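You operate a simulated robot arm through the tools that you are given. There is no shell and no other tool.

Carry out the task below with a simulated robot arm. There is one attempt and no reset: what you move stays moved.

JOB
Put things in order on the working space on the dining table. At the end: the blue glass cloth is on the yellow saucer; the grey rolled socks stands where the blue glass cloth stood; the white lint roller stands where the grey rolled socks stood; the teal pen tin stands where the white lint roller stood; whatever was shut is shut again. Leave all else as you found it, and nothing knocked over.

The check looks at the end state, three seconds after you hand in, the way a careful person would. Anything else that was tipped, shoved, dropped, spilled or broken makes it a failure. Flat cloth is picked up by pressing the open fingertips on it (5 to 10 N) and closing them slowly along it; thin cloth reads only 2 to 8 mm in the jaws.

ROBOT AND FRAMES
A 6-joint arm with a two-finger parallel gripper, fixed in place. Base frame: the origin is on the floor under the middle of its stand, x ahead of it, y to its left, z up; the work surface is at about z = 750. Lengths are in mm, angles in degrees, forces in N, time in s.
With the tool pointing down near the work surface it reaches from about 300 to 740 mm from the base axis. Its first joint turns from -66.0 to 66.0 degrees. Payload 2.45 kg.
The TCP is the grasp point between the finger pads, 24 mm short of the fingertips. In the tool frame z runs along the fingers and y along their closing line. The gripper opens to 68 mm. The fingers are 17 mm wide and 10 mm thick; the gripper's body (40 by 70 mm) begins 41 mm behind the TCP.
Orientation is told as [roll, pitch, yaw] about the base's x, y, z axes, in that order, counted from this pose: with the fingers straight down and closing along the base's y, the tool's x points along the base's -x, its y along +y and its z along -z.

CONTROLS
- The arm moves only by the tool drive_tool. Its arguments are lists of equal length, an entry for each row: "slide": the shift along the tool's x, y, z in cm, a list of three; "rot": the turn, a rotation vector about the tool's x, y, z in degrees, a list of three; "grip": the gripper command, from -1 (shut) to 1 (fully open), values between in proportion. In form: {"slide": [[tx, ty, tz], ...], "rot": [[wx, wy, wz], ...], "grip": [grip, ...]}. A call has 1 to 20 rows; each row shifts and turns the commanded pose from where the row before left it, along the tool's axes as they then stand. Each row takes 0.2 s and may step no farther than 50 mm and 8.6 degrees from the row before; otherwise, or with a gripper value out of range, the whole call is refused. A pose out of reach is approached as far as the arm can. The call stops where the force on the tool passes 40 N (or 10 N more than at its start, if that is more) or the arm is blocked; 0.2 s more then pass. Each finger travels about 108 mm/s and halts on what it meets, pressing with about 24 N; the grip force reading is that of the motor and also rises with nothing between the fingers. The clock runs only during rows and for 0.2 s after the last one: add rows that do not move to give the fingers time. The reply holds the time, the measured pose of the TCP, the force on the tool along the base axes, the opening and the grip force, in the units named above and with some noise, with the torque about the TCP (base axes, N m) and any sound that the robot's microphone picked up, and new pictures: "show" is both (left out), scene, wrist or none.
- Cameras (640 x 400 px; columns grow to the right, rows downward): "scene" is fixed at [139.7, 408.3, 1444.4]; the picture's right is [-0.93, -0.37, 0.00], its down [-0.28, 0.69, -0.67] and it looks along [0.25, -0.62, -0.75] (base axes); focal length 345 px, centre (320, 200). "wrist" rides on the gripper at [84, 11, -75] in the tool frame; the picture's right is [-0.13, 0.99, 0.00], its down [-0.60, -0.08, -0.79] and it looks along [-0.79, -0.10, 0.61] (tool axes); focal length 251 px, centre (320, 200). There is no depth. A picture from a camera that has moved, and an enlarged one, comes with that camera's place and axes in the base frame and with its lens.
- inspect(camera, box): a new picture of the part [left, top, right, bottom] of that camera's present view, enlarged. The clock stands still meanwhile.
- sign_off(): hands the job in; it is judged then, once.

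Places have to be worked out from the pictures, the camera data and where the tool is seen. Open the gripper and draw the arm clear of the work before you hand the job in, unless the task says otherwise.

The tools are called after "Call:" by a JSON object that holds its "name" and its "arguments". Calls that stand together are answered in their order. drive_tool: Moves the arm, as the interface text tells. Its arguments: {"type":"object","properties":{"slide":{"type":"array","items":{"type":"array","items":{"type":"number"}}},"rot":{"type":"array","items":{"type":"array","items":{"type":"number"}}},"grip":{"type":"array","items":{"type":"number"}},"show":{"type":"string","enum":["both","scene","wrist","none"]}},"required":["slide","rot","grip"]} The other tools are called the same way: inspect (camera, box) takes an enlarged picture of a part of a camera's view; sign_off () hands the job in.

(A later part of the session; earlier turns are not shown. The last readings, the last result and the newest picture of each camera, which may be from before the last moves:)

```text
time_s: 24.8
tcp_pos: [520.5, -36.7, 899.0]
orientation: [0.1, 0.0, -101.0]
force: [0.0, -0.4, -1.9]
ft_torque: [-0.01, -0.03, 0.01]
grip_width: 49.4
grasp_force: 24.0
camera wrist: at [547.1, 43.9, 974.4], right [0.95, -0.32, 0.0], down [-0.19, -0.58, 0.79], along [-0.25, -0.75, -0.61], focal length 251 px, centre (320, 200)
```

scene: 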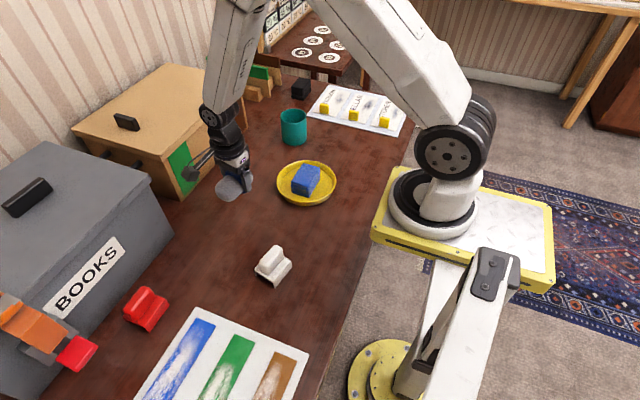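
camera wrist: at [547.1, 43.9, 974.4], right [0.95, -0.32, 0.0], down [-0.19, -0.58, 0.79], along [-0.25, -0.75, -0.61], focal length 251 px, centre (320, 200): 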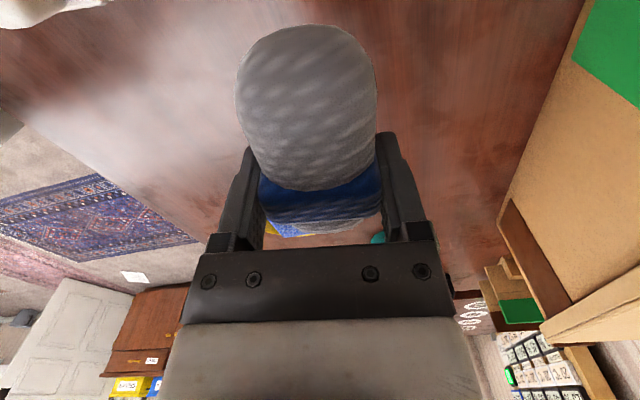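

I'm above the cloth's old place. I'll apply a 2 mm correction and go down to near the table.

Call:
{"name": "drive_tool", "arguments": {"slide": [[-0.04, 0.21, 2.0], [0, 0, 3.0], [0, 0, 3.0], [0, 0, 2.0], [0, 0, 0.8], [0, 0, 0]], "rot": [[0, 0, 0], [0, 0, 0], [0, 0, 0], [0, 0, 0], [0, 0, 0], [0, 0, 0]], "grip": [-0.2, -0.2, -0.2, -0.2, -0.2, -0.2]}}

Call:
{"name": "inspect", "arguments": {"camera": "scene", "box": [190, 160, 290, 240]}}

```text
time_s: 26.2
tcp_pos: [525.1, -37.8, 794.7]
orientation: [0.1, 0.1, -101.0]
force: [0.4, -0.7, 0.0]
ft_torque: [0.0, 0.03, 0.0]
grip_width: 49.4
grasp_force: 24.2
camera wrist: at [551.5, 42.6, 869.6], right [0.95, -0.31, 0.0], down [-0.19, -0.58, 0.79], along [-0.25, -0.75, -0.61], focal length 251 px, centre (320, 200)
```

scene: 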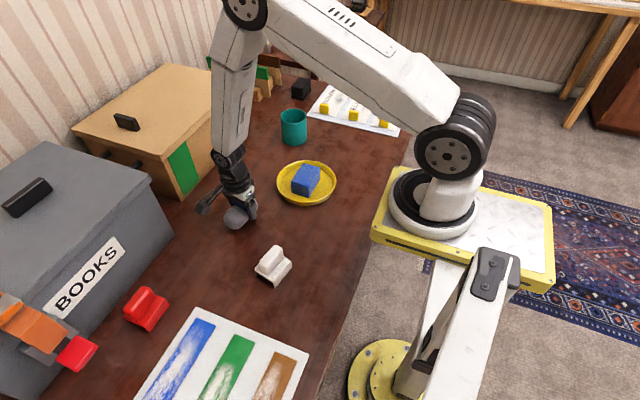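
wrist: 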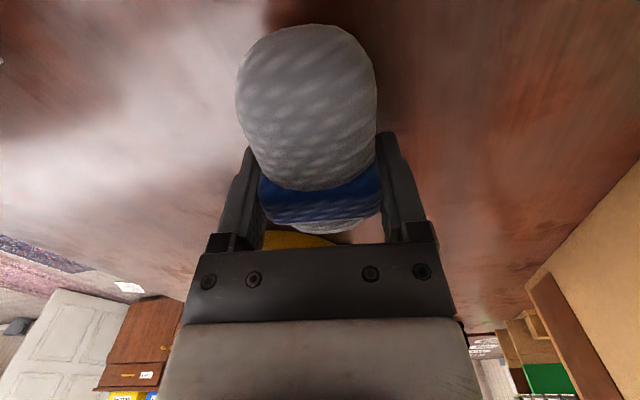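

```text
5.00 times, centred on (240, 200) of scene
camera zoom: at [139.7, 408.3, 1444.4], right [-0.93, -0.37, 0.0], down [-0.28, 0.69, -0.67], along [0.25, -0.62, -0.75], focal length 1725 px, centre (720, 200)
```

zoom: 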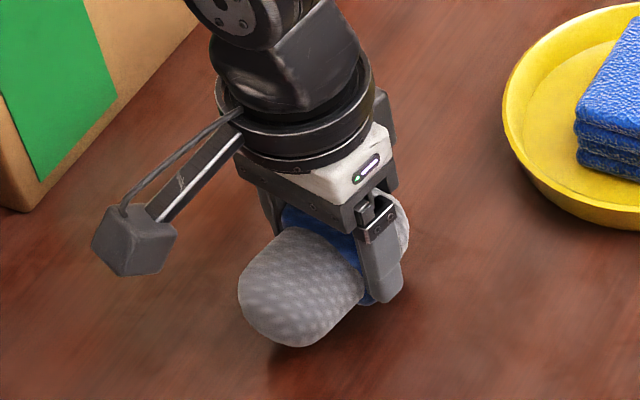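

The socks hang about 11 mm above the table. I'm lowering the last bit.

Call:
{"name": "drive_tool", "arguments": {"slide": [[0, -0.15, 0.4], [0, 0, 0.3], [0, 0, 0.1], [0, 0, 0]], "rot": [[0, 0, 0], [0, 0, 0], [0, 0, 0], [0, 0, 0]], "grip": [-0.2, -0.2, -0.2, -0.2], "show": "none"}}

```text
time_s: 27.2
tcp_pos: [522.7, -36.2, 787.3]
orientation: [0.1, 0.1, -100.9]
force: [-0.2, 0.3, -0.8]
ft_torque: [0.01, -0.01, -0.05]
grip_width: 49.5
grasp_force: 23.6
```

Call:
{"name": "drive_tool", "arguments": {"slide": [[0, 0, 0.1], [0, 0, 0.1], [0, 0, 0]], "rot": [[0, 0, 0], [0, 0, 0], [0, 0, 0]], "grip": [-0.2, -0.2, -0.2], "show": "none"}}

```text
time_s: 28.0
tcp_pos: [522.1, -39.1, 784.2]
orientation: [0.1, 0.2, -100.9]
force: [0.0, -0.4, -0.3]
ft_torque: [-0.01, 0.03, 0.01]
grip_width: 49.0
grasp_force: 23.7
```

No contact force yet. I'll keep going in 1 mm steps.

Call:
{"name": "drive_tool", "arguments": {"slide": [[0, 0, 0.1], [0, 0, 0]], "rot": [[0, 0, 0], [0, 0, 0]], "grip": [-0.2, -0.2], "show": "none"}}

```text
time_s: 28.6
tcp_pos: [521.1, -37.8, 784.6]
orientation: [0.0, 0.2, -100.9]
force: [0.1, 0.9, -0.6]
ft_torque: [-0.01, 0.0, -0.01]
grip_width: 49.5
grasp_force: 24.2
```

Call:
{"name": "drive_tool", "arguments": {"slide": [[0, 0, 0.1], [0, 0, 0]], "rot": [[0, 0, 0], [0, 0, 0]], "grip": [-0.2, -0.2], "show": "scene"}}

Call:
{"name": "inspect", "arguments": {"camera": "scene", "box": [210, 180, 280, 235]}}

```text
time_s: 29.2
tcp_pos: [522.9, -37.6, 783.8]
orientation: [0.1, 0.1, -100.9]
force: [0.1, 0.4, -0.3]
ft_torque: [-0.02, 0.03, 0.0]
grip_width: 49.2
grasp_force: 23.8
```

scene: 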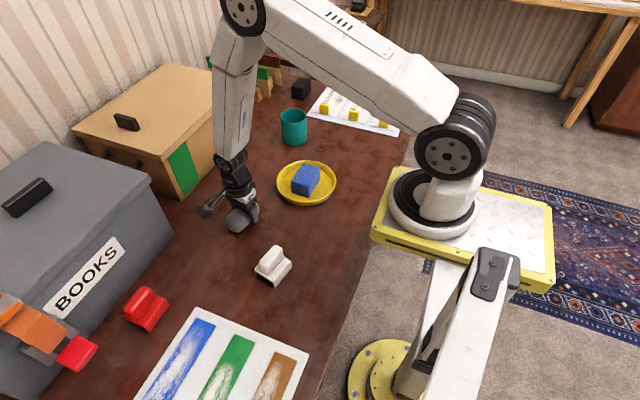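

```text
7.27 times, centred on (245, 208) of scene
camera zoom: at [139.7, 408.3, 1444.4], right [-0.93, -0.37, 0.0], down [-0.28, 0.69, -0.67], along [0.25, -0.62, -0.75], focal length 2508 px, centre (866, 146)
```

zoom: 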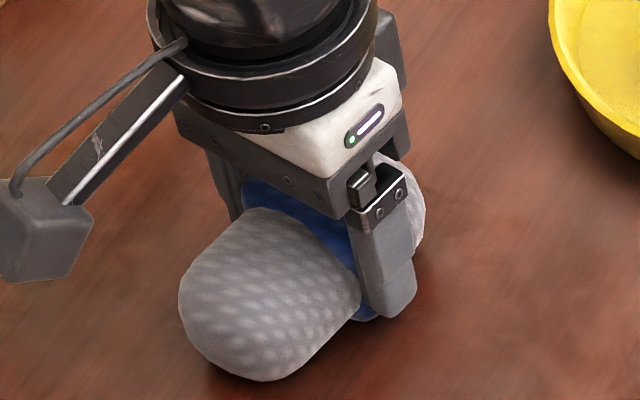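

Still nearly in contact but no load. One more millimetre.

Call:
{"name": "drive_tool", "arguments": {"slide": [[0, 0, 0.1], [0, 0, 0]], "rot": [[0, 0, 0], [0, 0, 0]], "grip": [-0.2, -0.2], "show": "none"}}

```text
time_s: 29.8
tcp_pos: [521.4, -38.0, 783.1]
orientation: [0.2, 0.1, -100.9]
force: [-7.5, 1.3, 30.3]
ft_torque: [0.22, 0.34, 0.07]
grip_width: 49.2
grasp_force: 24.1
```

Contact (30 N), so the socks are on the table. I'll ease up 1 mm, open, and look.

Call:
{"name": "drive_tool", "arguments": {"slide": [[0, 0, -0.1], [0, 0, 0], [0, 0, 0], [0, 0, 0], [0, 0, 0], [0, 0, 0]], "rot": [[0, 0, 0], [0, 0, 0], [0, 0, 0], [0, 0, 0], [0, 0, 0], [0, 0, 0]], "grip": [-0.2, 0.5, 0.65, 0.8, 1.0, 1.0]}}

```text
time_s: 31.2
tcp_pos: [522.1, -37.0, 783.8]
orientation: [0.1, 0.2, -100.9]
force: [0.0, -0.2, -0.2]
ft_torque: [-0.01, 0.0, -0.02]
grip_width: 68.3
grasp_force: 0.2
camera wrist: at [548.0, 43.2, 858.5], right [0.95, -0.31, 0.0], down [-0.19, -0.58, 0.79], along [-0.25, -0.75, -0.61], focal length 251 px, centre (320, 200)
```

scene: 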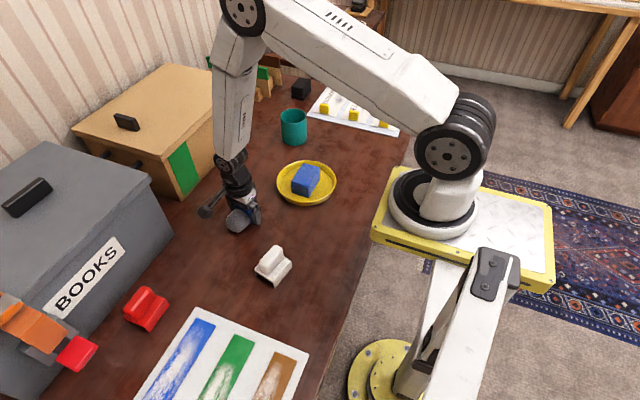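
wrist: 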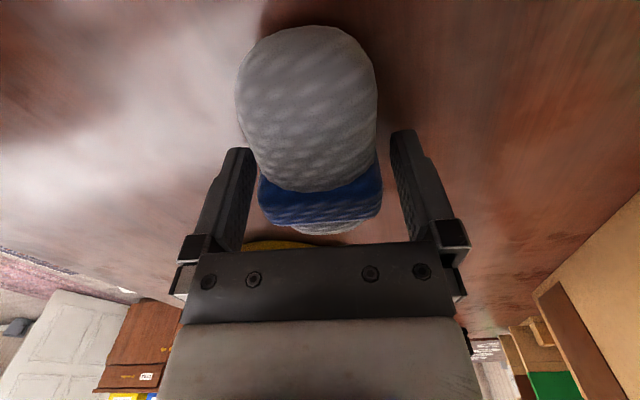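

Released and the socks are resting stably. I'm rising straight up to check their placement.

Call:
{"name": "drive_tool", "arguments": {"slide": [[0, 0, -1.5], [0, 0, -3.0], [0, 0, -3.5], [0, 0, -3.5], [0, 0, -3.5], [0, 0, 0]], "rot": [[0, 0, 0], [0, 0, 0], [0, 0, 0], [0, 0, 0], [0, 0, 0], [0, 0, 0]], "grip": [1, 1, 1, 1, 1, 1]}}

Call:
{"name": "inspect", "arguments": {"camera": "scene", "box": [208, 185, 288, 235]}}

Call:
{"name": "inspect", "arguments": {"camera": "scene", "box": [262, 150, 350, 205]}}

```text
time_s: 32.6
tcp_pos: [522.7, -38.8, 932.4]
orientation: [0.1, 0.1, -100.8]
force: [-0.1, -0.1, -0.1]
ft_torque: [-0.02, 0.01, 0.0]
grip_width: 67.9
grasp_force: 0.1
camera wrist: at [548.3, 41.9, 1008.8], right [0.95, -0.31, 0.0], down [-0.19, -0.58, 0.79], along [-0.25, -0.75, -0.61], focal length 251 px, centre (320, 200)
```

scene: 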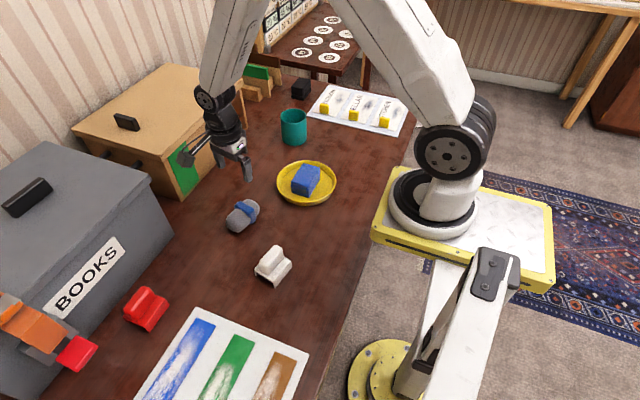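
wrist: 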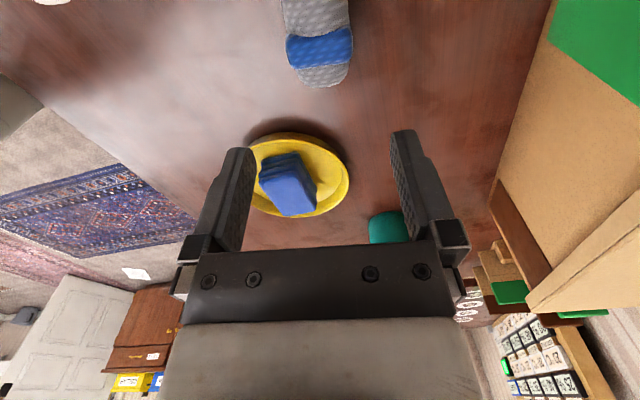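

```text
8.00 times, centred on (248, 210) of scene
camera zoom: at [139.7, 408.3, 1444.4], right [-0.93, -0.37, 0.0], down [-0.28, 0.69, -0.67], along [0.25, -0.62, -0.75], focal length 2759 px, centre (896, 120)
```

zoom: 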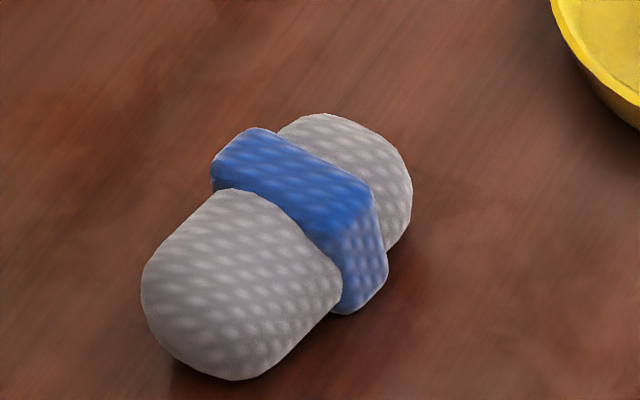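

```text
7.27 times, centred on (306, 178) of scene
camera zoom: at [139.7, 408.3, 1444.4], right [-0.93, -0.37, 0.0], down [-0.28, 0.69, -0.67], along [0.25, -0.62, -0.75], focal length 2508 px, centre (422, 364)
```

zoom: 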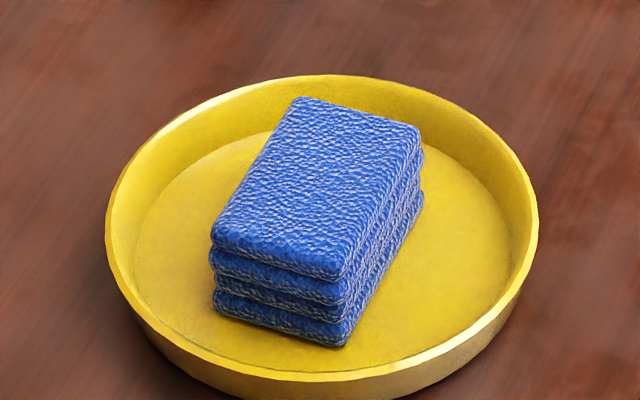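

The socks' measured centre is (522.4, -28), within about 2 mm of where the cloth was, and the saucer hasn't moved. Next is the lint roller, so I'm moving over it at height.

Call:
{"name": "drive_tool", "arguments": {"slide": [[2.1, -3.88, 0.2], [2.1, -3.88, 0.2], [2.1, -3.88, 0.2], [2.1, -3.88, 0.2], [0, 0, 0], [0, 0, 0]], "rot": [[0, 0, 0], [0, 0, 0], [0, 0, 0], [0, 0, 0], [0, 0, 0.6], [0, 0, 0]], "grip": [1, 1, 1, 1, 1, 1]}}

Call:
{"name": "inspect", "arguments": {"camera": "wrist", "box": [200, 0, 440, 200]}}

Call:
{"name": "inspect", "arguments": {"camera": "scene", "box": [210, 200, 330, 300]}}

```text
time_s: 34.0
tcp_pos: [387.7, 76.0, 926.6]
orientation: [0.2, 0.1, -101.5]
force: [-0.9, 0.4, 0.7]
ft_torque: [0.0, -0.01, 0.0]
grip_width: 67.8
grasp_force: 0.1
camera wrist: at [414.0, 155.8, 1002.4], right [0.95, -0.32, 0.0], down [-0.2, -0.58, 0.79], along [-0.26, -0.75, -0.61], focal length 251 px, centre (320, 200)
```

scene: 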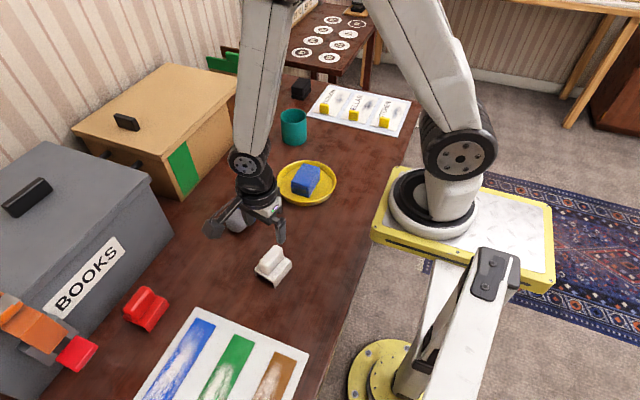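
wrist: 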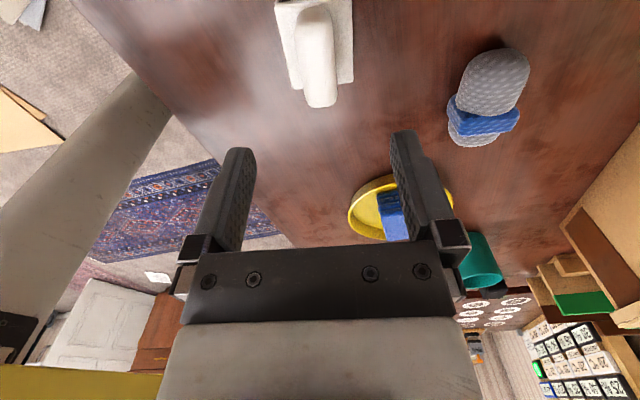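

```text
2.00 times, centred on (320, 100) of wrist
camera zoom: at [414.0, 155.8, 1002.4], right [0.95, -0.32, 0.0], down [-0.2, -0.58, 0.79], along [-0.26, -0.75, -0.61], focal length 503 px, centre (320, 400)
```

zoom: 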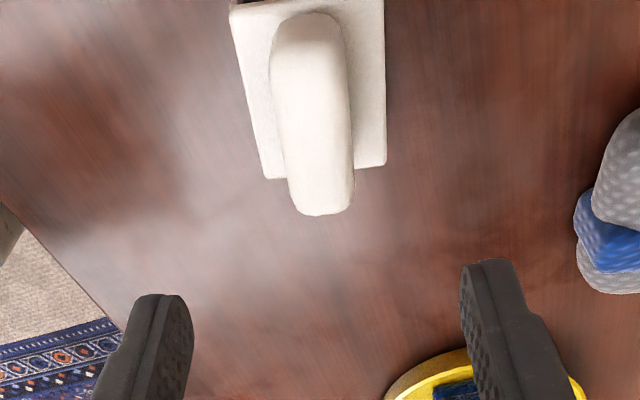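

```text
4.00 times, centred on (270, 250) of scene
camera zoom: at [139.7, 408.4, 1444.4], right [-0.93, -0.37, 0.0], down [-0.28, 0.69, -0.67], along [0.25, -0.62, -0.75], focal length 1380 px, centre (520, 0)
```

zoom: 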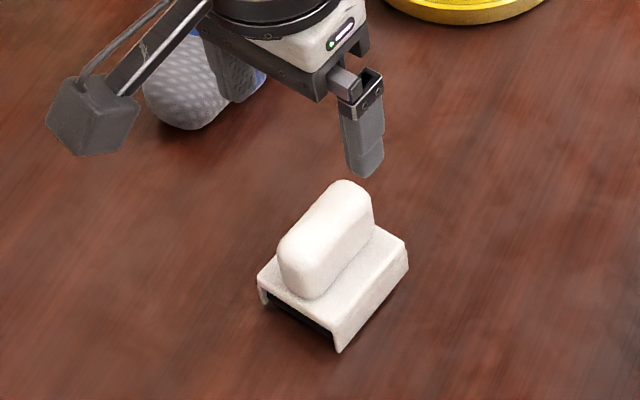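

The lint roller's base centre is about (385, 73) with its axis tilted 12.5°. The handle is about 26 mm wide with its top at 812–817, and the base top is near 774. I'll align and go down partway.

Call:
{"name": "drive_tool", "arguments": {"slide": [[-0.29, -0.09, 2.5], [0, 0, 2.5], [0, 0, 2.4], [0, 0, 0]], "rot": [[0, 0, 1.0], [0, 0, 0], [0, 0, 0], [0, 0, 0]], "grip": [1, 1, 1, 1]}}

Call:
{"name": "inspect", "arguments": {"camera": "wrist", "box": [200, 0, 440, 200]}}

Call:
{"name": "inspect", "arguments": {"camera": "scene", "box": [220, 210, 320, 295]}}

```text
time_s: 35.0
tcp_pos: [382.8, 74.5, 849.9]
orientation: [0.1, 0.1, -102.6]
force: [0.0, -0.6, 0.1]
ft_torque: [0.01, 0.03, -0.02]
grip_width: 68.2
grasp_force: 0.1
camera wrist: at [410.9, 154.2, 925.9], right [0.94, -0.34, 0.0], down [-0.21, -0.57, 0.79], along [-0.27, -0.74, -0.61], focal length 251 px, centre (320, 200)
```

scene: 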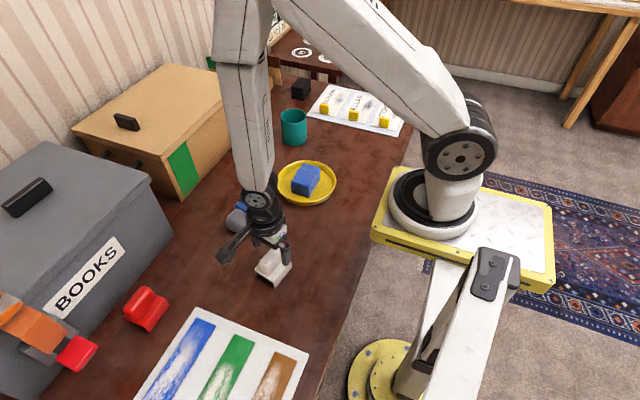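
wrist: 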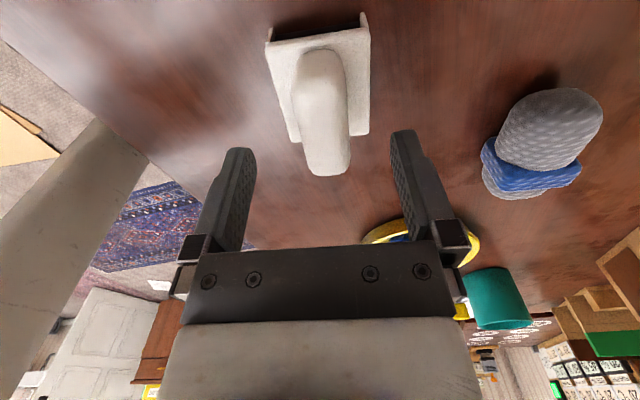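

```text
2.00 times, centred on (320, 100) of wrist
camera zoom: at [410.9, 154.2, 925.9], right [0.94, -0.34, 0.0], down [-0.21, -0.57, 0.79], along [-0.27, -0.74, -0.61], focal length 503 px, centre (320, 400)
```

zoom: 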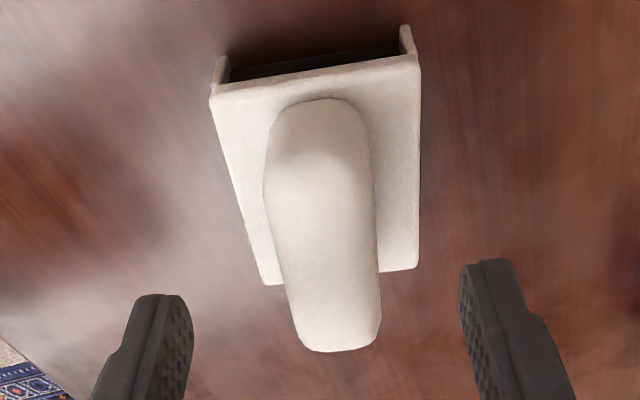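

```text
4.71 times, centred on (270, 252) of scene
camera zoom: at [139.7, 408.4, 1444.4], right [-0.93, -0.37, 0.0], down [-0.28, 0.69, -0.67], along [0.25, -0.62, -0.75], focal length 1623 px, centre (555, -47)
```

zoom: 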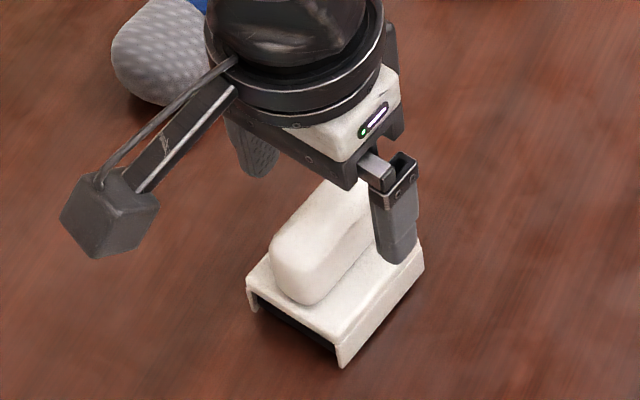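

The handle is within 1 mm of the TCP in the closing direction, and its top is near 818. I'll shift 2 mm along the axis and go down to z 805, with the tips about 7 mm above the base top.

Call:
{"name": "drive_tool", "arguments": {"slide": [[-0.2, 0.08, 1.5], [0, 0, 1.5], [0, 0, 1.4], [0, 0, 0]], "rot": [[0, 0, 0], [0, 0, 0], [0, 0, 0], [0, 0, 0]], "grip": [1, 1, 1, 1]}}

Call:
{"name": "inspect", "arguments": {"camera": "scene", "box": [230, 220, 310, 295]}}

```text
time_s: 36.0
tcp_pos: [384.2, 69.5, 807.0]
orientation: [0.1, 0.2, -102.4]
force: [0.4, 0.6, 0.1]
ft_torque: [-0.02, 0.02, -0.01]
grip_width: 67.9
grasp_force: 0.1
camera wrist: at [413.0, 149.8, 881.5], right [0.94, -0.34, 0.0], down [-0.21, -0.57, 0.79], along [-0.27, -0.74, -0.61], focal length 251 px, centre (320, 200)
```

scene: 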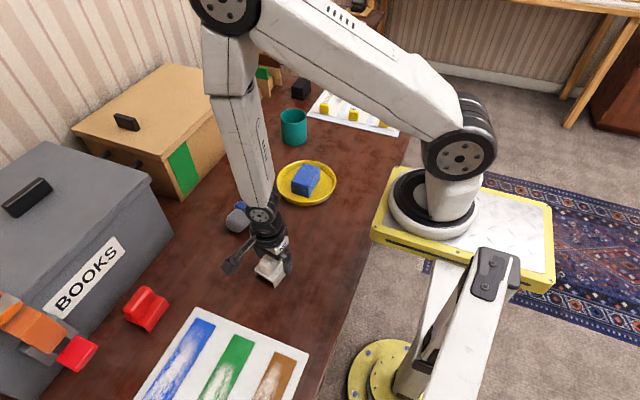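
wrist: 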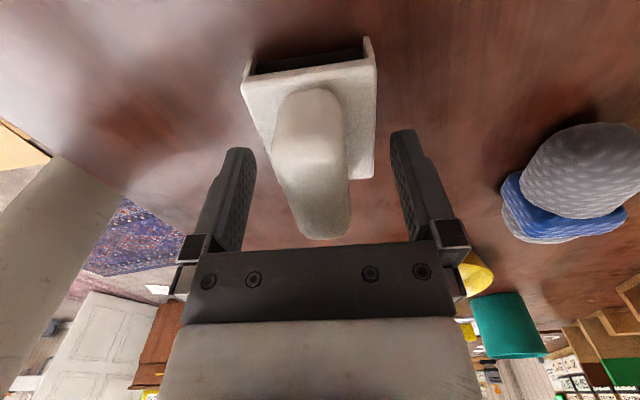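

```text
5.33 times, centred on (270, 258) of scene
camera zoom: at [139.7, 408.3, 1444.4], right [-0.93, -0.37, 0.0], down [-0.28, 0.69, -0.67], along [0.25, -0.62, -0.75], focal length 1840 px, centre (587, -107)
```

zoom: 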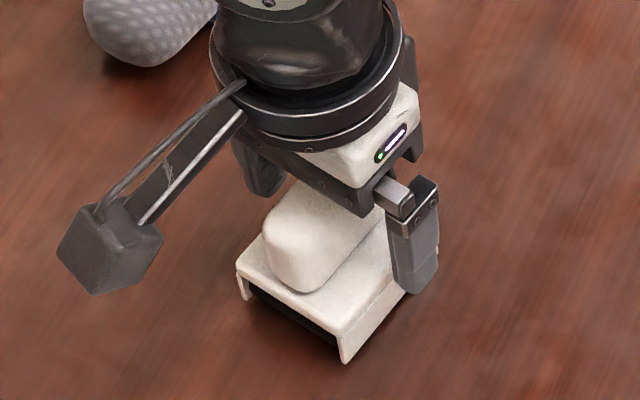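

Comparing the views, the base top is closer to z 782, so the tips would be level with it. I'll rise 6 mm, shift 4 mm along the axis toward the handle's centre, and close.

Call:
{"name": "drive_tool", "arguments": {"slide": [[0, 0, -0.6], [0.4, 0, 0], [0, 0, 0]], "rot": [[0, 0, 0], [0, 0, 0], [0, 0, 0]], "grip": [1, 1, 1], "show": "wrist"}}

Call:
{"name": "inspect", "arguments": {"camera": "scene", "box": [245, 230, 305, 290]}}

```text
time_s: 36.8
tcp_pos: [384.2, 74.3, 813.8]
orientation: [0.1, 0.1, -102.5]
force: [0.1, 1.1, 0.0]
ft_torque: [0.03, -0.01, -0.02]
grip_width: 68.1
grasp_force: 0.1
camera wrist: at [413.6, 154.1, 888.2], right [0.94, -0.34, 0.0], down [-0.21, -0.57, 0.79], along [-0.27, -0.74, -0.61], focal length 251 px, centre (320, 200)
```

wrist: 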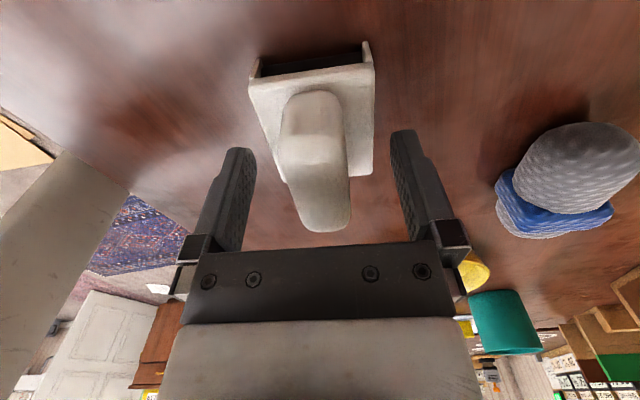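

```text
6.67 times, centred on (275, 260) of scene
camera zoom: at [139.7, 408.3, 1444.4], right [-0.93, -0.37, 0.0], down [-0.28, 0.69, -0.67], along [0.25, -0.62, -0.75], focal length 2299 px, centre (620, -200)
```

zoom: 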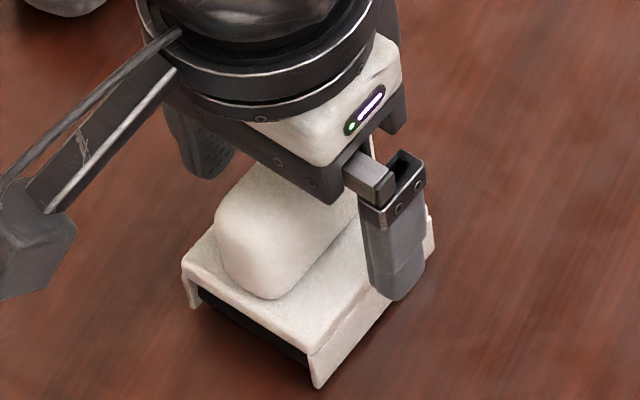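

The handle is about 1 mm off centre in the closing direction. I'll make that correction and close gradually.

Call:
{"name": "drive_tool", "arguments": {"slide": [[0, -0.1, 0], [0, 0, 0], [0, 0, 0], [0, 0, 0], [0, 0, 0], [0, 0, 0], [0, 0, 0], [0, 0, 0]], "rot": [[0, 0, 0], [0, 0, 0], [0, 0, 0], [0, 0, 0], [0, 0, 0], [0, 0, 0], [0, 0, 0], [0, 0, 0]], "grip": [0.6, 0.3, 0.1, 0.0, -0.1, -0.25, -0.4, -0.6]}}

Call:
{"name": "inspect", "arguments": {"camera": "scene", "box": [245, 230, 305, 290]}}

```text
time_s: 38.6
tcp_pos: [384.8, 74.4, 813.0]
orientation: [0.1, 0.1, -102.6]
force: [-0.1, -0.1, 1.0]
ft_torque: [0.04, 0.08, -0.02]
grip_width: 25.7
grasp_force: 23.9
camera wrist: at [412.9, 154.2, 888.6], right [0.94, -0.34, 0.0], down [-0.21, -0.57, 0.79], along [-0.27, -0.74, -0.61], focal length 251 px, centre (320, 200)
```

scene: 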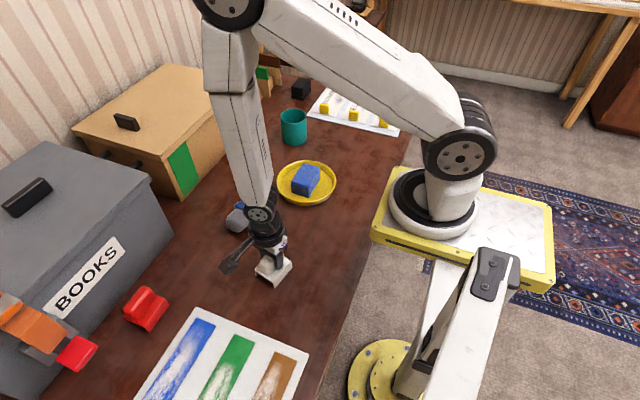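
wrist: 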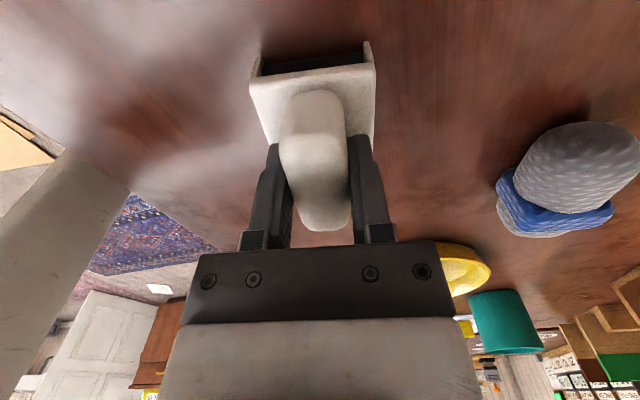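

```text
6.67 times, centred on (275, 260) of scene
camera zoom: at [139.7, 408.3, 1444.4], right [-0.93, -0.37, 0.0], down [-0.28, 0.69, -0.67], along [0.25, -0.62, -0.75], focal length 2299 px, centre (620, -200)
```

zoom: 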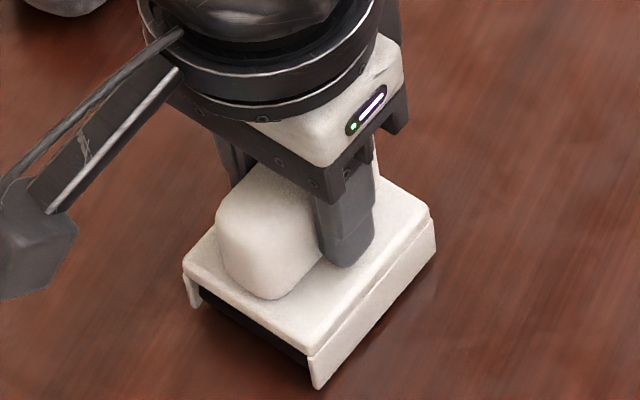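

The handle is gripped at 25.7 mm. I'm lifting straight up 110 mm.

Call:
{"name": "drive_tool", "arguments": {"slide": [[0, 0, -1.0], [0, 0, -2.5], [0, 0, -2.5], [0, 0, -2.5], [0, 0, -2.5], [0, 0, 0]], "rot": [[0, 0, 0], [0, 0, 0], [0, 0, 0], [0, 0, 0], [0, 0, 0], [0, 0, 0]], "grip": [-0.6, -0.6, -0.6, -0.6, -0.6, -0.6]}}

```text
time_s: 40.0
tcp_pos: [384.6, 73.6, 922.6]
orientation: [0.1, 0.1, -102.4]
force: [0.2, -0.4, -0.2]
ft_torque: [0.01, -0.01, 0.02]
grip_width: 25.8
grasp_force: 23.9
camera wrist: at [413.8, 152.5, 998.0], right [0.94, -0.34, 0.0], down [-0.21, -0.57, 0.79], along [-0.27, -0.74, -0.61], focal length 251 px, centre (320, 200)
```

scene: 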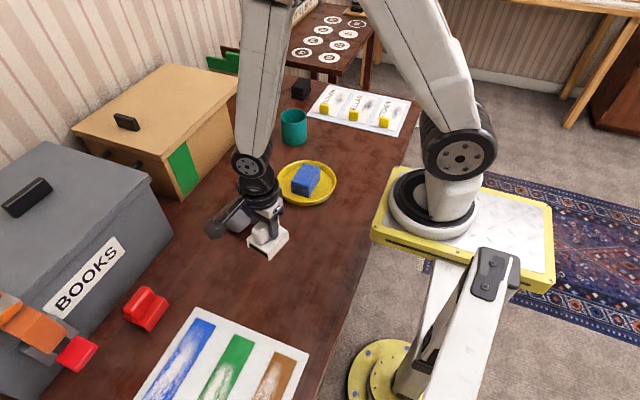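
wrist: 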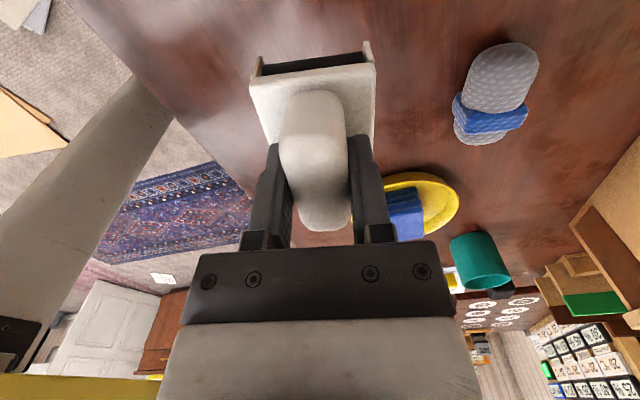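

The lint roller is held level. I'm carrying it to the socks' old place, (364.5, -383), at z 922 and passing high over the saucer.

Call:
{"name": "drive_tool", "arguments": {"slide": [[-2.0, 0.36, 0], [-4.1, 0.72, 0], [-4.1, 0.72, 0], [-4.1, 0.72, 0], [-4.1, 0.72, 0], [-4.1, 0.72, 0], [-4.1, 0.72, 0], [-4.1, 0.72, 0], [-4.1, 0.72, 0], [-4.1, 0.72, 0], [-4.1, 0.72, 0], [-2.0, 0.38, 0], [0, 0, 0]], "rot": [[0, 0, 0], [0, 0, 0], [0, 0, 0], [0, 0, 0], [0, 0, 0], [0, 0, 0], [0, 0, 0], [0, 0, 0], [0, 0, 0], [0, 0, 0], [0, 0, 0], [0, 0, 0], [0, 0, 0]], "grip": [-0.6, -0.6, -0.6, -0.6, -0.6, -0.6, -0.6, -0.6, -0.6, -0.6, -0.6, -0.6, -0.6]}}

```text
time_s: 42.8
tcp_pos: [364.2, -382.8, 925.2]
orientation: [0.1, 0.1, -102.6]
force: [-0.8, 0.0, -0.6]
ft_torque: [0.03, -0.01, 0.02]
grip_width: 25.6
grasp_force: 24.1
camera wrist: at [393.1, -302.1, 999.6], right [0.94, -0.34, 0.0], down [-0.21, -0.57, 0.79], along [-0.27, -0.74, -0.61], focal length 251 px, centre (320, 200)
```

scene: 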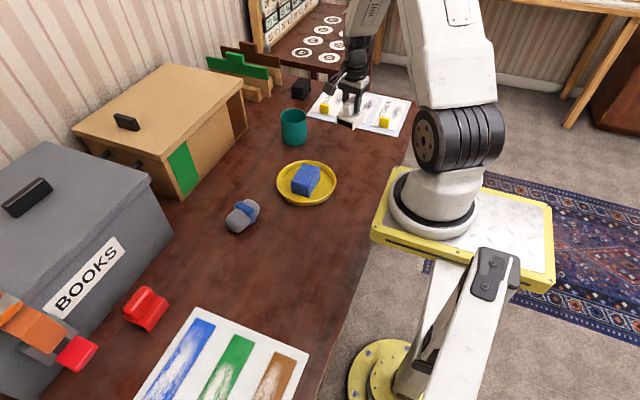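
wrist: 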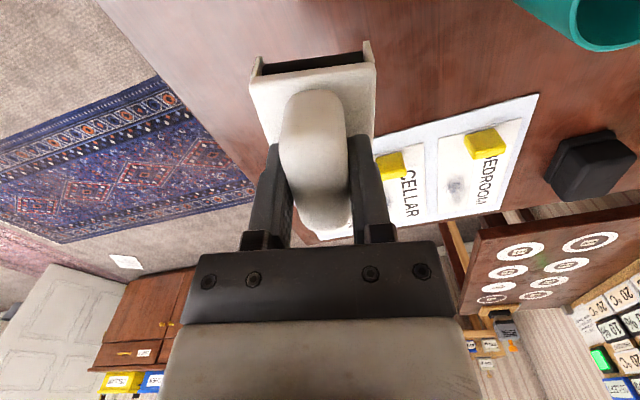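

Right above the socks' old place. I'm going down to about 5 mm above the table.

Call:
{"name": "drive_tool", "arguments": {"slide": [[0, 0, 2.5], [0, 0, 3.0], [0, 0, 3.0], [0, 0, 1.8], [0, 0, 0]], "rot": [[0, 0, 0], [0, 0, 0], [0, 0, 0], [0, 0, 0], [0, 0, 0]], "grip": [-0.6, -0.6, -0.6, -0.6, -0.6]}}

Call:
{"name": "inspect", "arguments": {"camera": "scene", "box": [310, 90, 400, 165]}}

```text
time_s: 44.0
tcp_pos: [365.0, -383.8, 820.5]
orientation: [0.1, 0.1, -102.5]
force: [-0.2, 1.0, -0.7]
ft_torque: [0.0, 0.02, -0.02]
grip_width: 25.6
grasp_force: 23.9
camera wrist: at [393.7, -303.9, 895.9], right [0.94, -0.34, 0.0], down [-0.21, -0.57, 0.79], along [-0.27, -0.74, -0.61], focal length 251 px, centre (320, 200)
```

scene: 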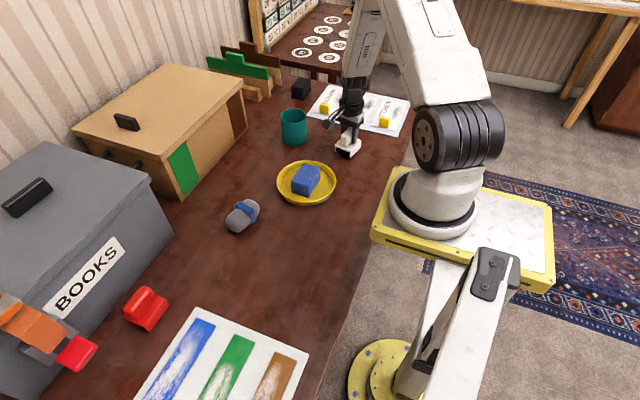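
wrist: 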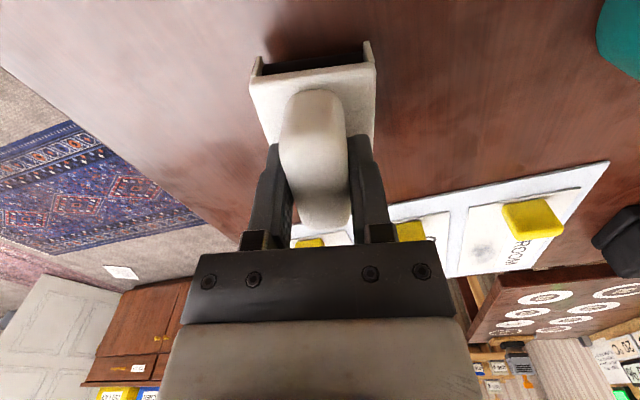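

```text
5.33 times, centred on (355, 128) of scene
camera zoom: at [139.7, 408.3, 1444.4], right [-0.93, -0.37, 0.0], down [-0.28, 0.69, -0.67], along [0.25, -0.62, -0.75], focal length 1840 px, centre (133, 587)
```

zoom: 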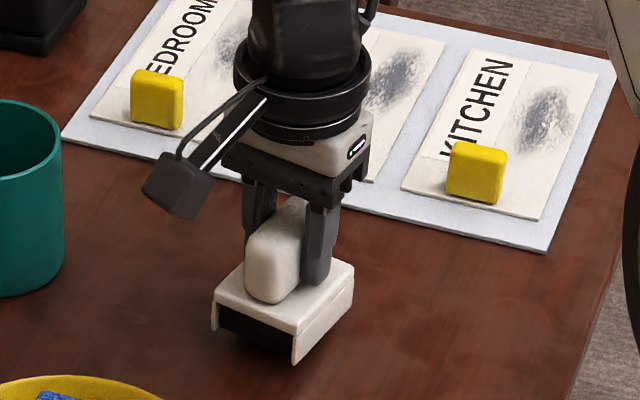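

The base is about 7 mm above the table. I'm lowering the last few millimetres gently.

Call:
{"name": "drive_tool", "arguments": {"slide": [[0, 0, 0.3], [0, 0, 0.2], [0, 0, 0]], "rot": [[0, 0, 0], [0, 0, 0], [0, 0, 0]], "grip": [-0.6, -0.6, -0.6], "show": "none"}}

```text
time_s: 44.8
tcp_pos: [364.8, -382.3, 815.0]
orientation: [0.0, 0.1, -102.5]
force: [-0.6, -1.0, -1.5]
ft_torque: [0.02, 0.02, 0.02]
grip_width: 25.5
grasp_force: 23.9
```

Call:
{"name": "drive_tool", "arguments": {"slide": [[0, 0, 0.1], [0, 0, 0]], "rot": [[0, 0, 0], [0, 0, 0]], "grip": [-0.6, -0.6], "show": "none"}}

```text
time_s: 45.4
tcp_pos: [363.9, -381.9, 813.5]
orientation: [0.1, 0.1, -102.5]
force: [0.4, -0.4, -0.6]
ft_torque: [-0.03, 0.0, -0.02]
grip_width: 25.8
grasp_force: 24.1
```

Call:
{"name": "drive_tool", "arguments": {"slide": [[0, 0, 0.1], [0, 0, 0]], "rot": [[0, 0, 0], [0, 0, 0]], "grip": [-0.6, -0.6], "show": "none"}}

```text
time_s: 46.0
tcp_pos: [364.4, -383.1, 813.3]
orientation: [0.2, 0.1, -102.5]
force: [-0.2, 0.8, -1.4]
ft_torque: [-0.03, 0.0, 0.01]
grip_width: 25.7
grasp_force: 24.0
```

Call:
{"name": "drive_tool", "arguments": {"slide": [[0, 0, 0.1], [0, 0, 0]], "rot": [[0, 0, 0], [0, 0, 0]], "grip": [-0.6, -0.6], "show": "none"}}

```text
time_s: 46.6
tcp_pos: [365.3, -382.8, 812.5]
orientation: [0.2, 0.0, -102.5]
force: [-4.4, 1.7, 20.9]
ft_torque: [0.24, 0.21, 0.05]
grip_width: 25.9
grasp_force: 24.3
```

Contact at 21 N, so the roller is on the table. I'll ease up half a millimetre and open slowly.

Call:
{"name": "drive_tool", "arguments": {"slide": [[0, 0, -0.06], [0, 0, 0], [0, 0, 0], [0, 0, 0], [0, 0, 0], [0, 0, 0], [0, 0, 0]], "rot": [[0, 0, 0], [0, 0, 0], [0, 0, 0], [0, 0, 0], [0, 0, 0], [0, 0, 0], [0, 0, 0]], "grip": [-0.6, -0.2, -0.1, 0.1, 0.3, 0.5, 0.5]}}

Call:
{"name": "inspect", "arguments": {"camera": "scene", "box": [310, 90, 400, 165]}}

```text
time_s: 48.2
tcp_pos: [365.9, -382.8, 811.9]
orientation: [0.2, 0.1, -102.5]
force: [0.1, 0.5, 0.2]
ft_torque: [0.04, 0.02, 0.01]
grip_width: 50.8
grasp_force: 0.1
camera wrist: at [393.7, -302.9, 887.6], right [0.94, -0.34, 0.0], down [-0.21, -0.57, 0.79], along [-0.27, -0.74, -0.61], focal length 251 px, centre (320, 200)
```

scene: 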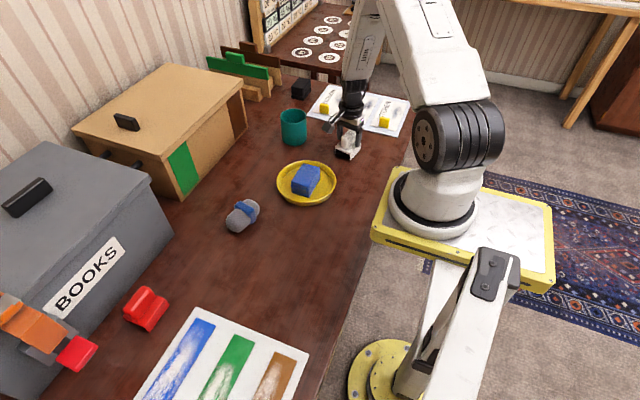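
wrist: 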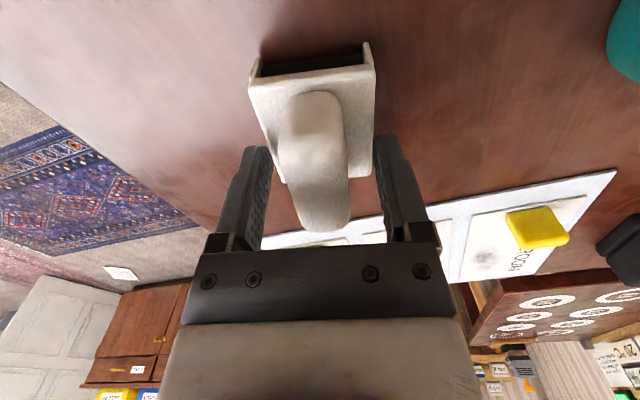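

```text
5.33 times, centred on (355, 128) of scene
camera zoom: at [139.7, 408.3, 1444.4], right [-0.93, -0.37, 0.0], down [-0.28, 0.69, -0.67], along [0.25, -0.62, -0.75], focal length 1840 px, centre (133, 587)
```

zoom: 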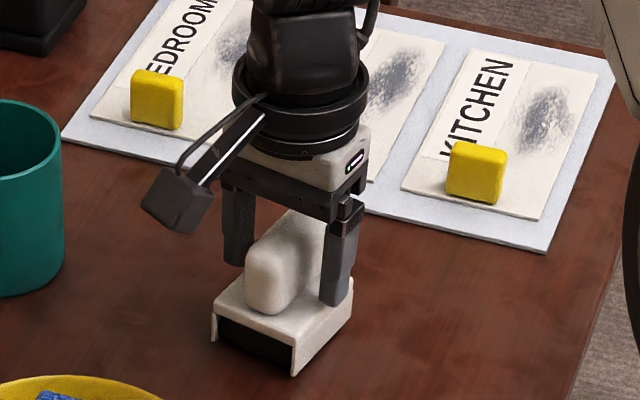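

The roller is standing on its own. I'll rise to about z 960 and return to yaw -90, then move toward the tin.

Call:
{"name": "drive_tool", "arguments": {"slide": [[0, 0, -2.0], [0, 0, -3.0], [0, 0, -3.0], [0, 0, -3.5], [0, 0, -3.5], [0, 0, 0], [0, 0, 0], [0, 3.5, 0], [0, 3.5, 0], [0, 3.5, 0], [0, 3.4, 0], [0, 0, 0]], "rot": [[0, 0, 0], [0, 0, 0], [0, 0, 0], [0, 0, 0], [0, 0, 0], [0, 0, -6.25], [0, 0, -6.25], [0, 0, 0], [0, 0, 0], [0, 0, 0], [0, 0, 0], [0, 0, 0]], "grip": [0.6, 1, 1, 1, 1, 1, 1, 1, 1, 1, 1, 1]}}

Call:
{"name": "inspect", "arguments": {"camera": "wrist", "box": [200, 0, 440, 200]}}

Call:
{"name": "inspect", "arguments": {"camera": "scene", "box": [255, 85, 385, 170]}}

```text
time_s: 50.8
tcp_pos: [505.1, -383.0, 961.3]
orientation: [0.0, 0.2, -90.0]
force: [-0.1, 0.4, -0.4]
ft_torque: [-0.02, -0.02, 0.02]
grip_width: 67.9
grasp_force: 0.1
camera wrist: at [515.7, -298.2, 1037.0], right [0.99, -0.13, 0.0], down [-0.08, -0.6, 0.79], along [-0.1, -0.79, -0.61], focal length 251 px, centre (320, 200)
```

scene: 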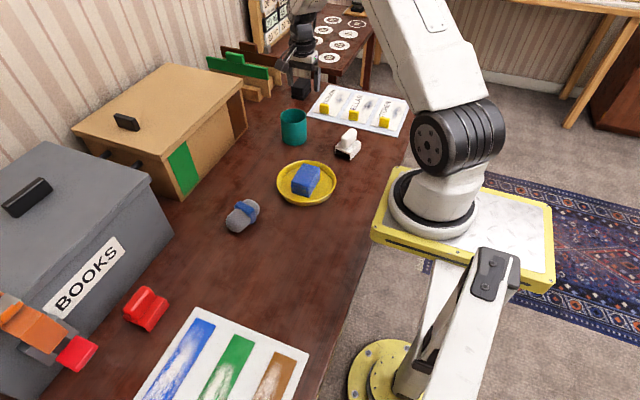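
wrist: 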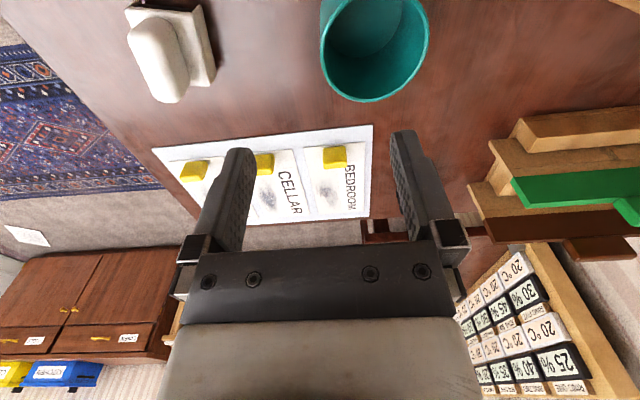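

```text
2.00 times, centred on (320, 100) of wrist
camera zoom: at [515.7, -298.2, 1037.0], right [0.99, -0.13, 0.0], down [-0.08, -0.6, 0.79], along [-0.1, -0.79, -0.61], focal length 503 px, centre (320, 400)
```

zoom: 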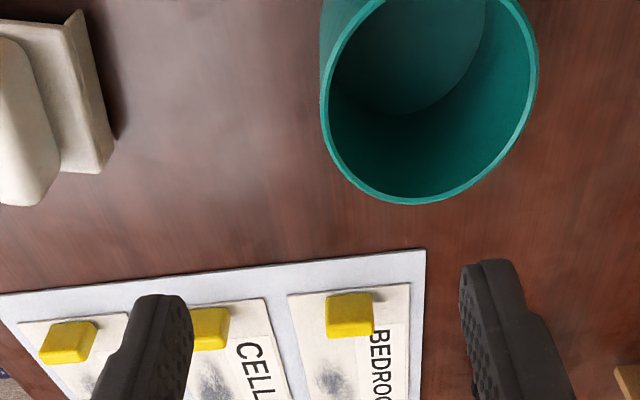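

```text
4.71 times, centred on (320, 128) of scene
camera zoom: at [139.7, 408.4, 1444.4], right [-0.93, -0.37, 0.0], down [-0.28, 0.69, -0.67], along [0.25, -0.62, -0.75], focal length 1623 px, centre (320, 541)
```

zoom: 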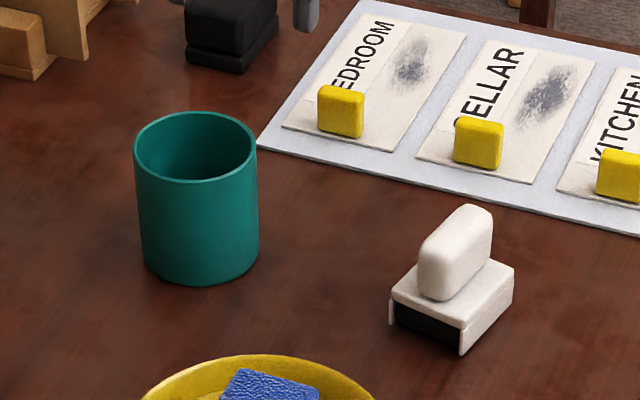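

The lint roller stands upright at the socks' old place. The tin's centre is about (545, -387), with outer radius 39 and the rim near z 832. I'll put the TCP over the base-side wall at (507, -387) and go down to z 868 to check the finger alignment with the rim.

Call:
{"name": "drive_tool", "arguments": {"slide": [[-0.48, 0.23, 2.5], [0, 0, 2.5], [0, 0, 2.5], [0, 0, 1.8], [0, 0, 0]], "rot": [[0, 0, 0], [0, 0, 0], [0, 0, 0], [0, 0, 0], [0, 0, 0]], "grip": [1, 1, 1, 1, 1]}}

Call:
{"name": "inspect", "arguments": {"camera": "wrist", "box": [200, 0, 520, 200]}}

Call:
{"name": "inspect", "arguments": {"camera": "scene", "box": [255, 70, 355, 150]}}

```text
time_s: 52.0
tcp_pos: [505.1, -388.8, 869.9]
orientation: [0.1, -0.1, -90.0]
force: [0.5, -0.1, 0.3]
ft_torque: [0.0, -0.01, 0.01]
grip_width: 68.2
grasp_force: 0.1
camera wrist: at [516.6, -304.7, 945.1], right [0.99, -0.13, 0.0], down [-0.08, -0.6, 0.79], along [-0.1, -0.79, -0.61], focal length 251 px, centre (320, 200)
```

scene: 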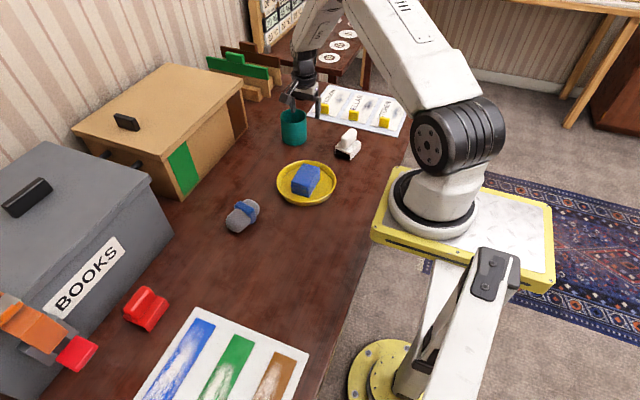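
wrist: 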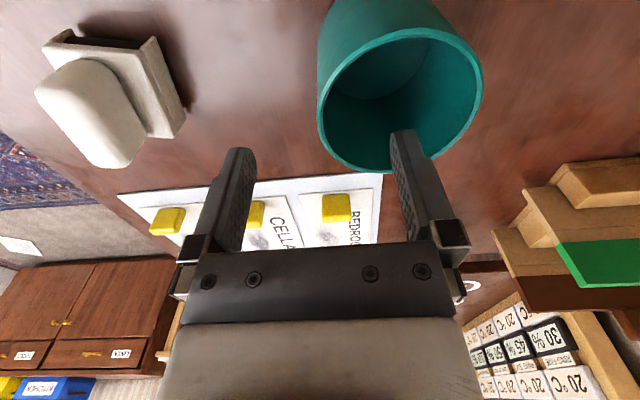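

```text
2.00 times, centred on (360, 100) of wrist
camera zoom: at [516.6, -304.7, 945.1], right [0.99, -0.13, 0.0], down [-0.08, -0.6, 0.79], along [-0.1, -0.79, -0.61], focal length 503 px, centre (240, 400)
```

zoom: 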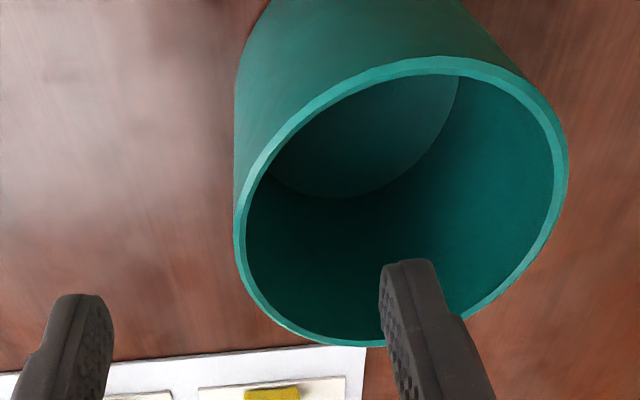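

```text
5.00 times, centred on (305, 110) of scene
camera zoom: at [139.7, 408.3, 1444.4], right [-0.93, -0.37, 0.0], down [-0.28, 0.69, -0.67], along [0.25, -0.62, -0.75], focal length 1725 px, centre (395, 650)
```

zoom: 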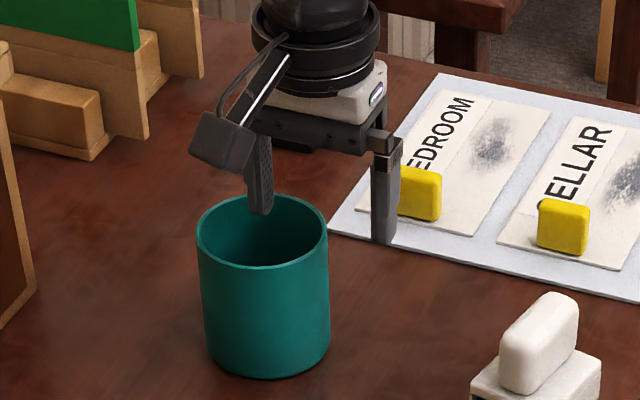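

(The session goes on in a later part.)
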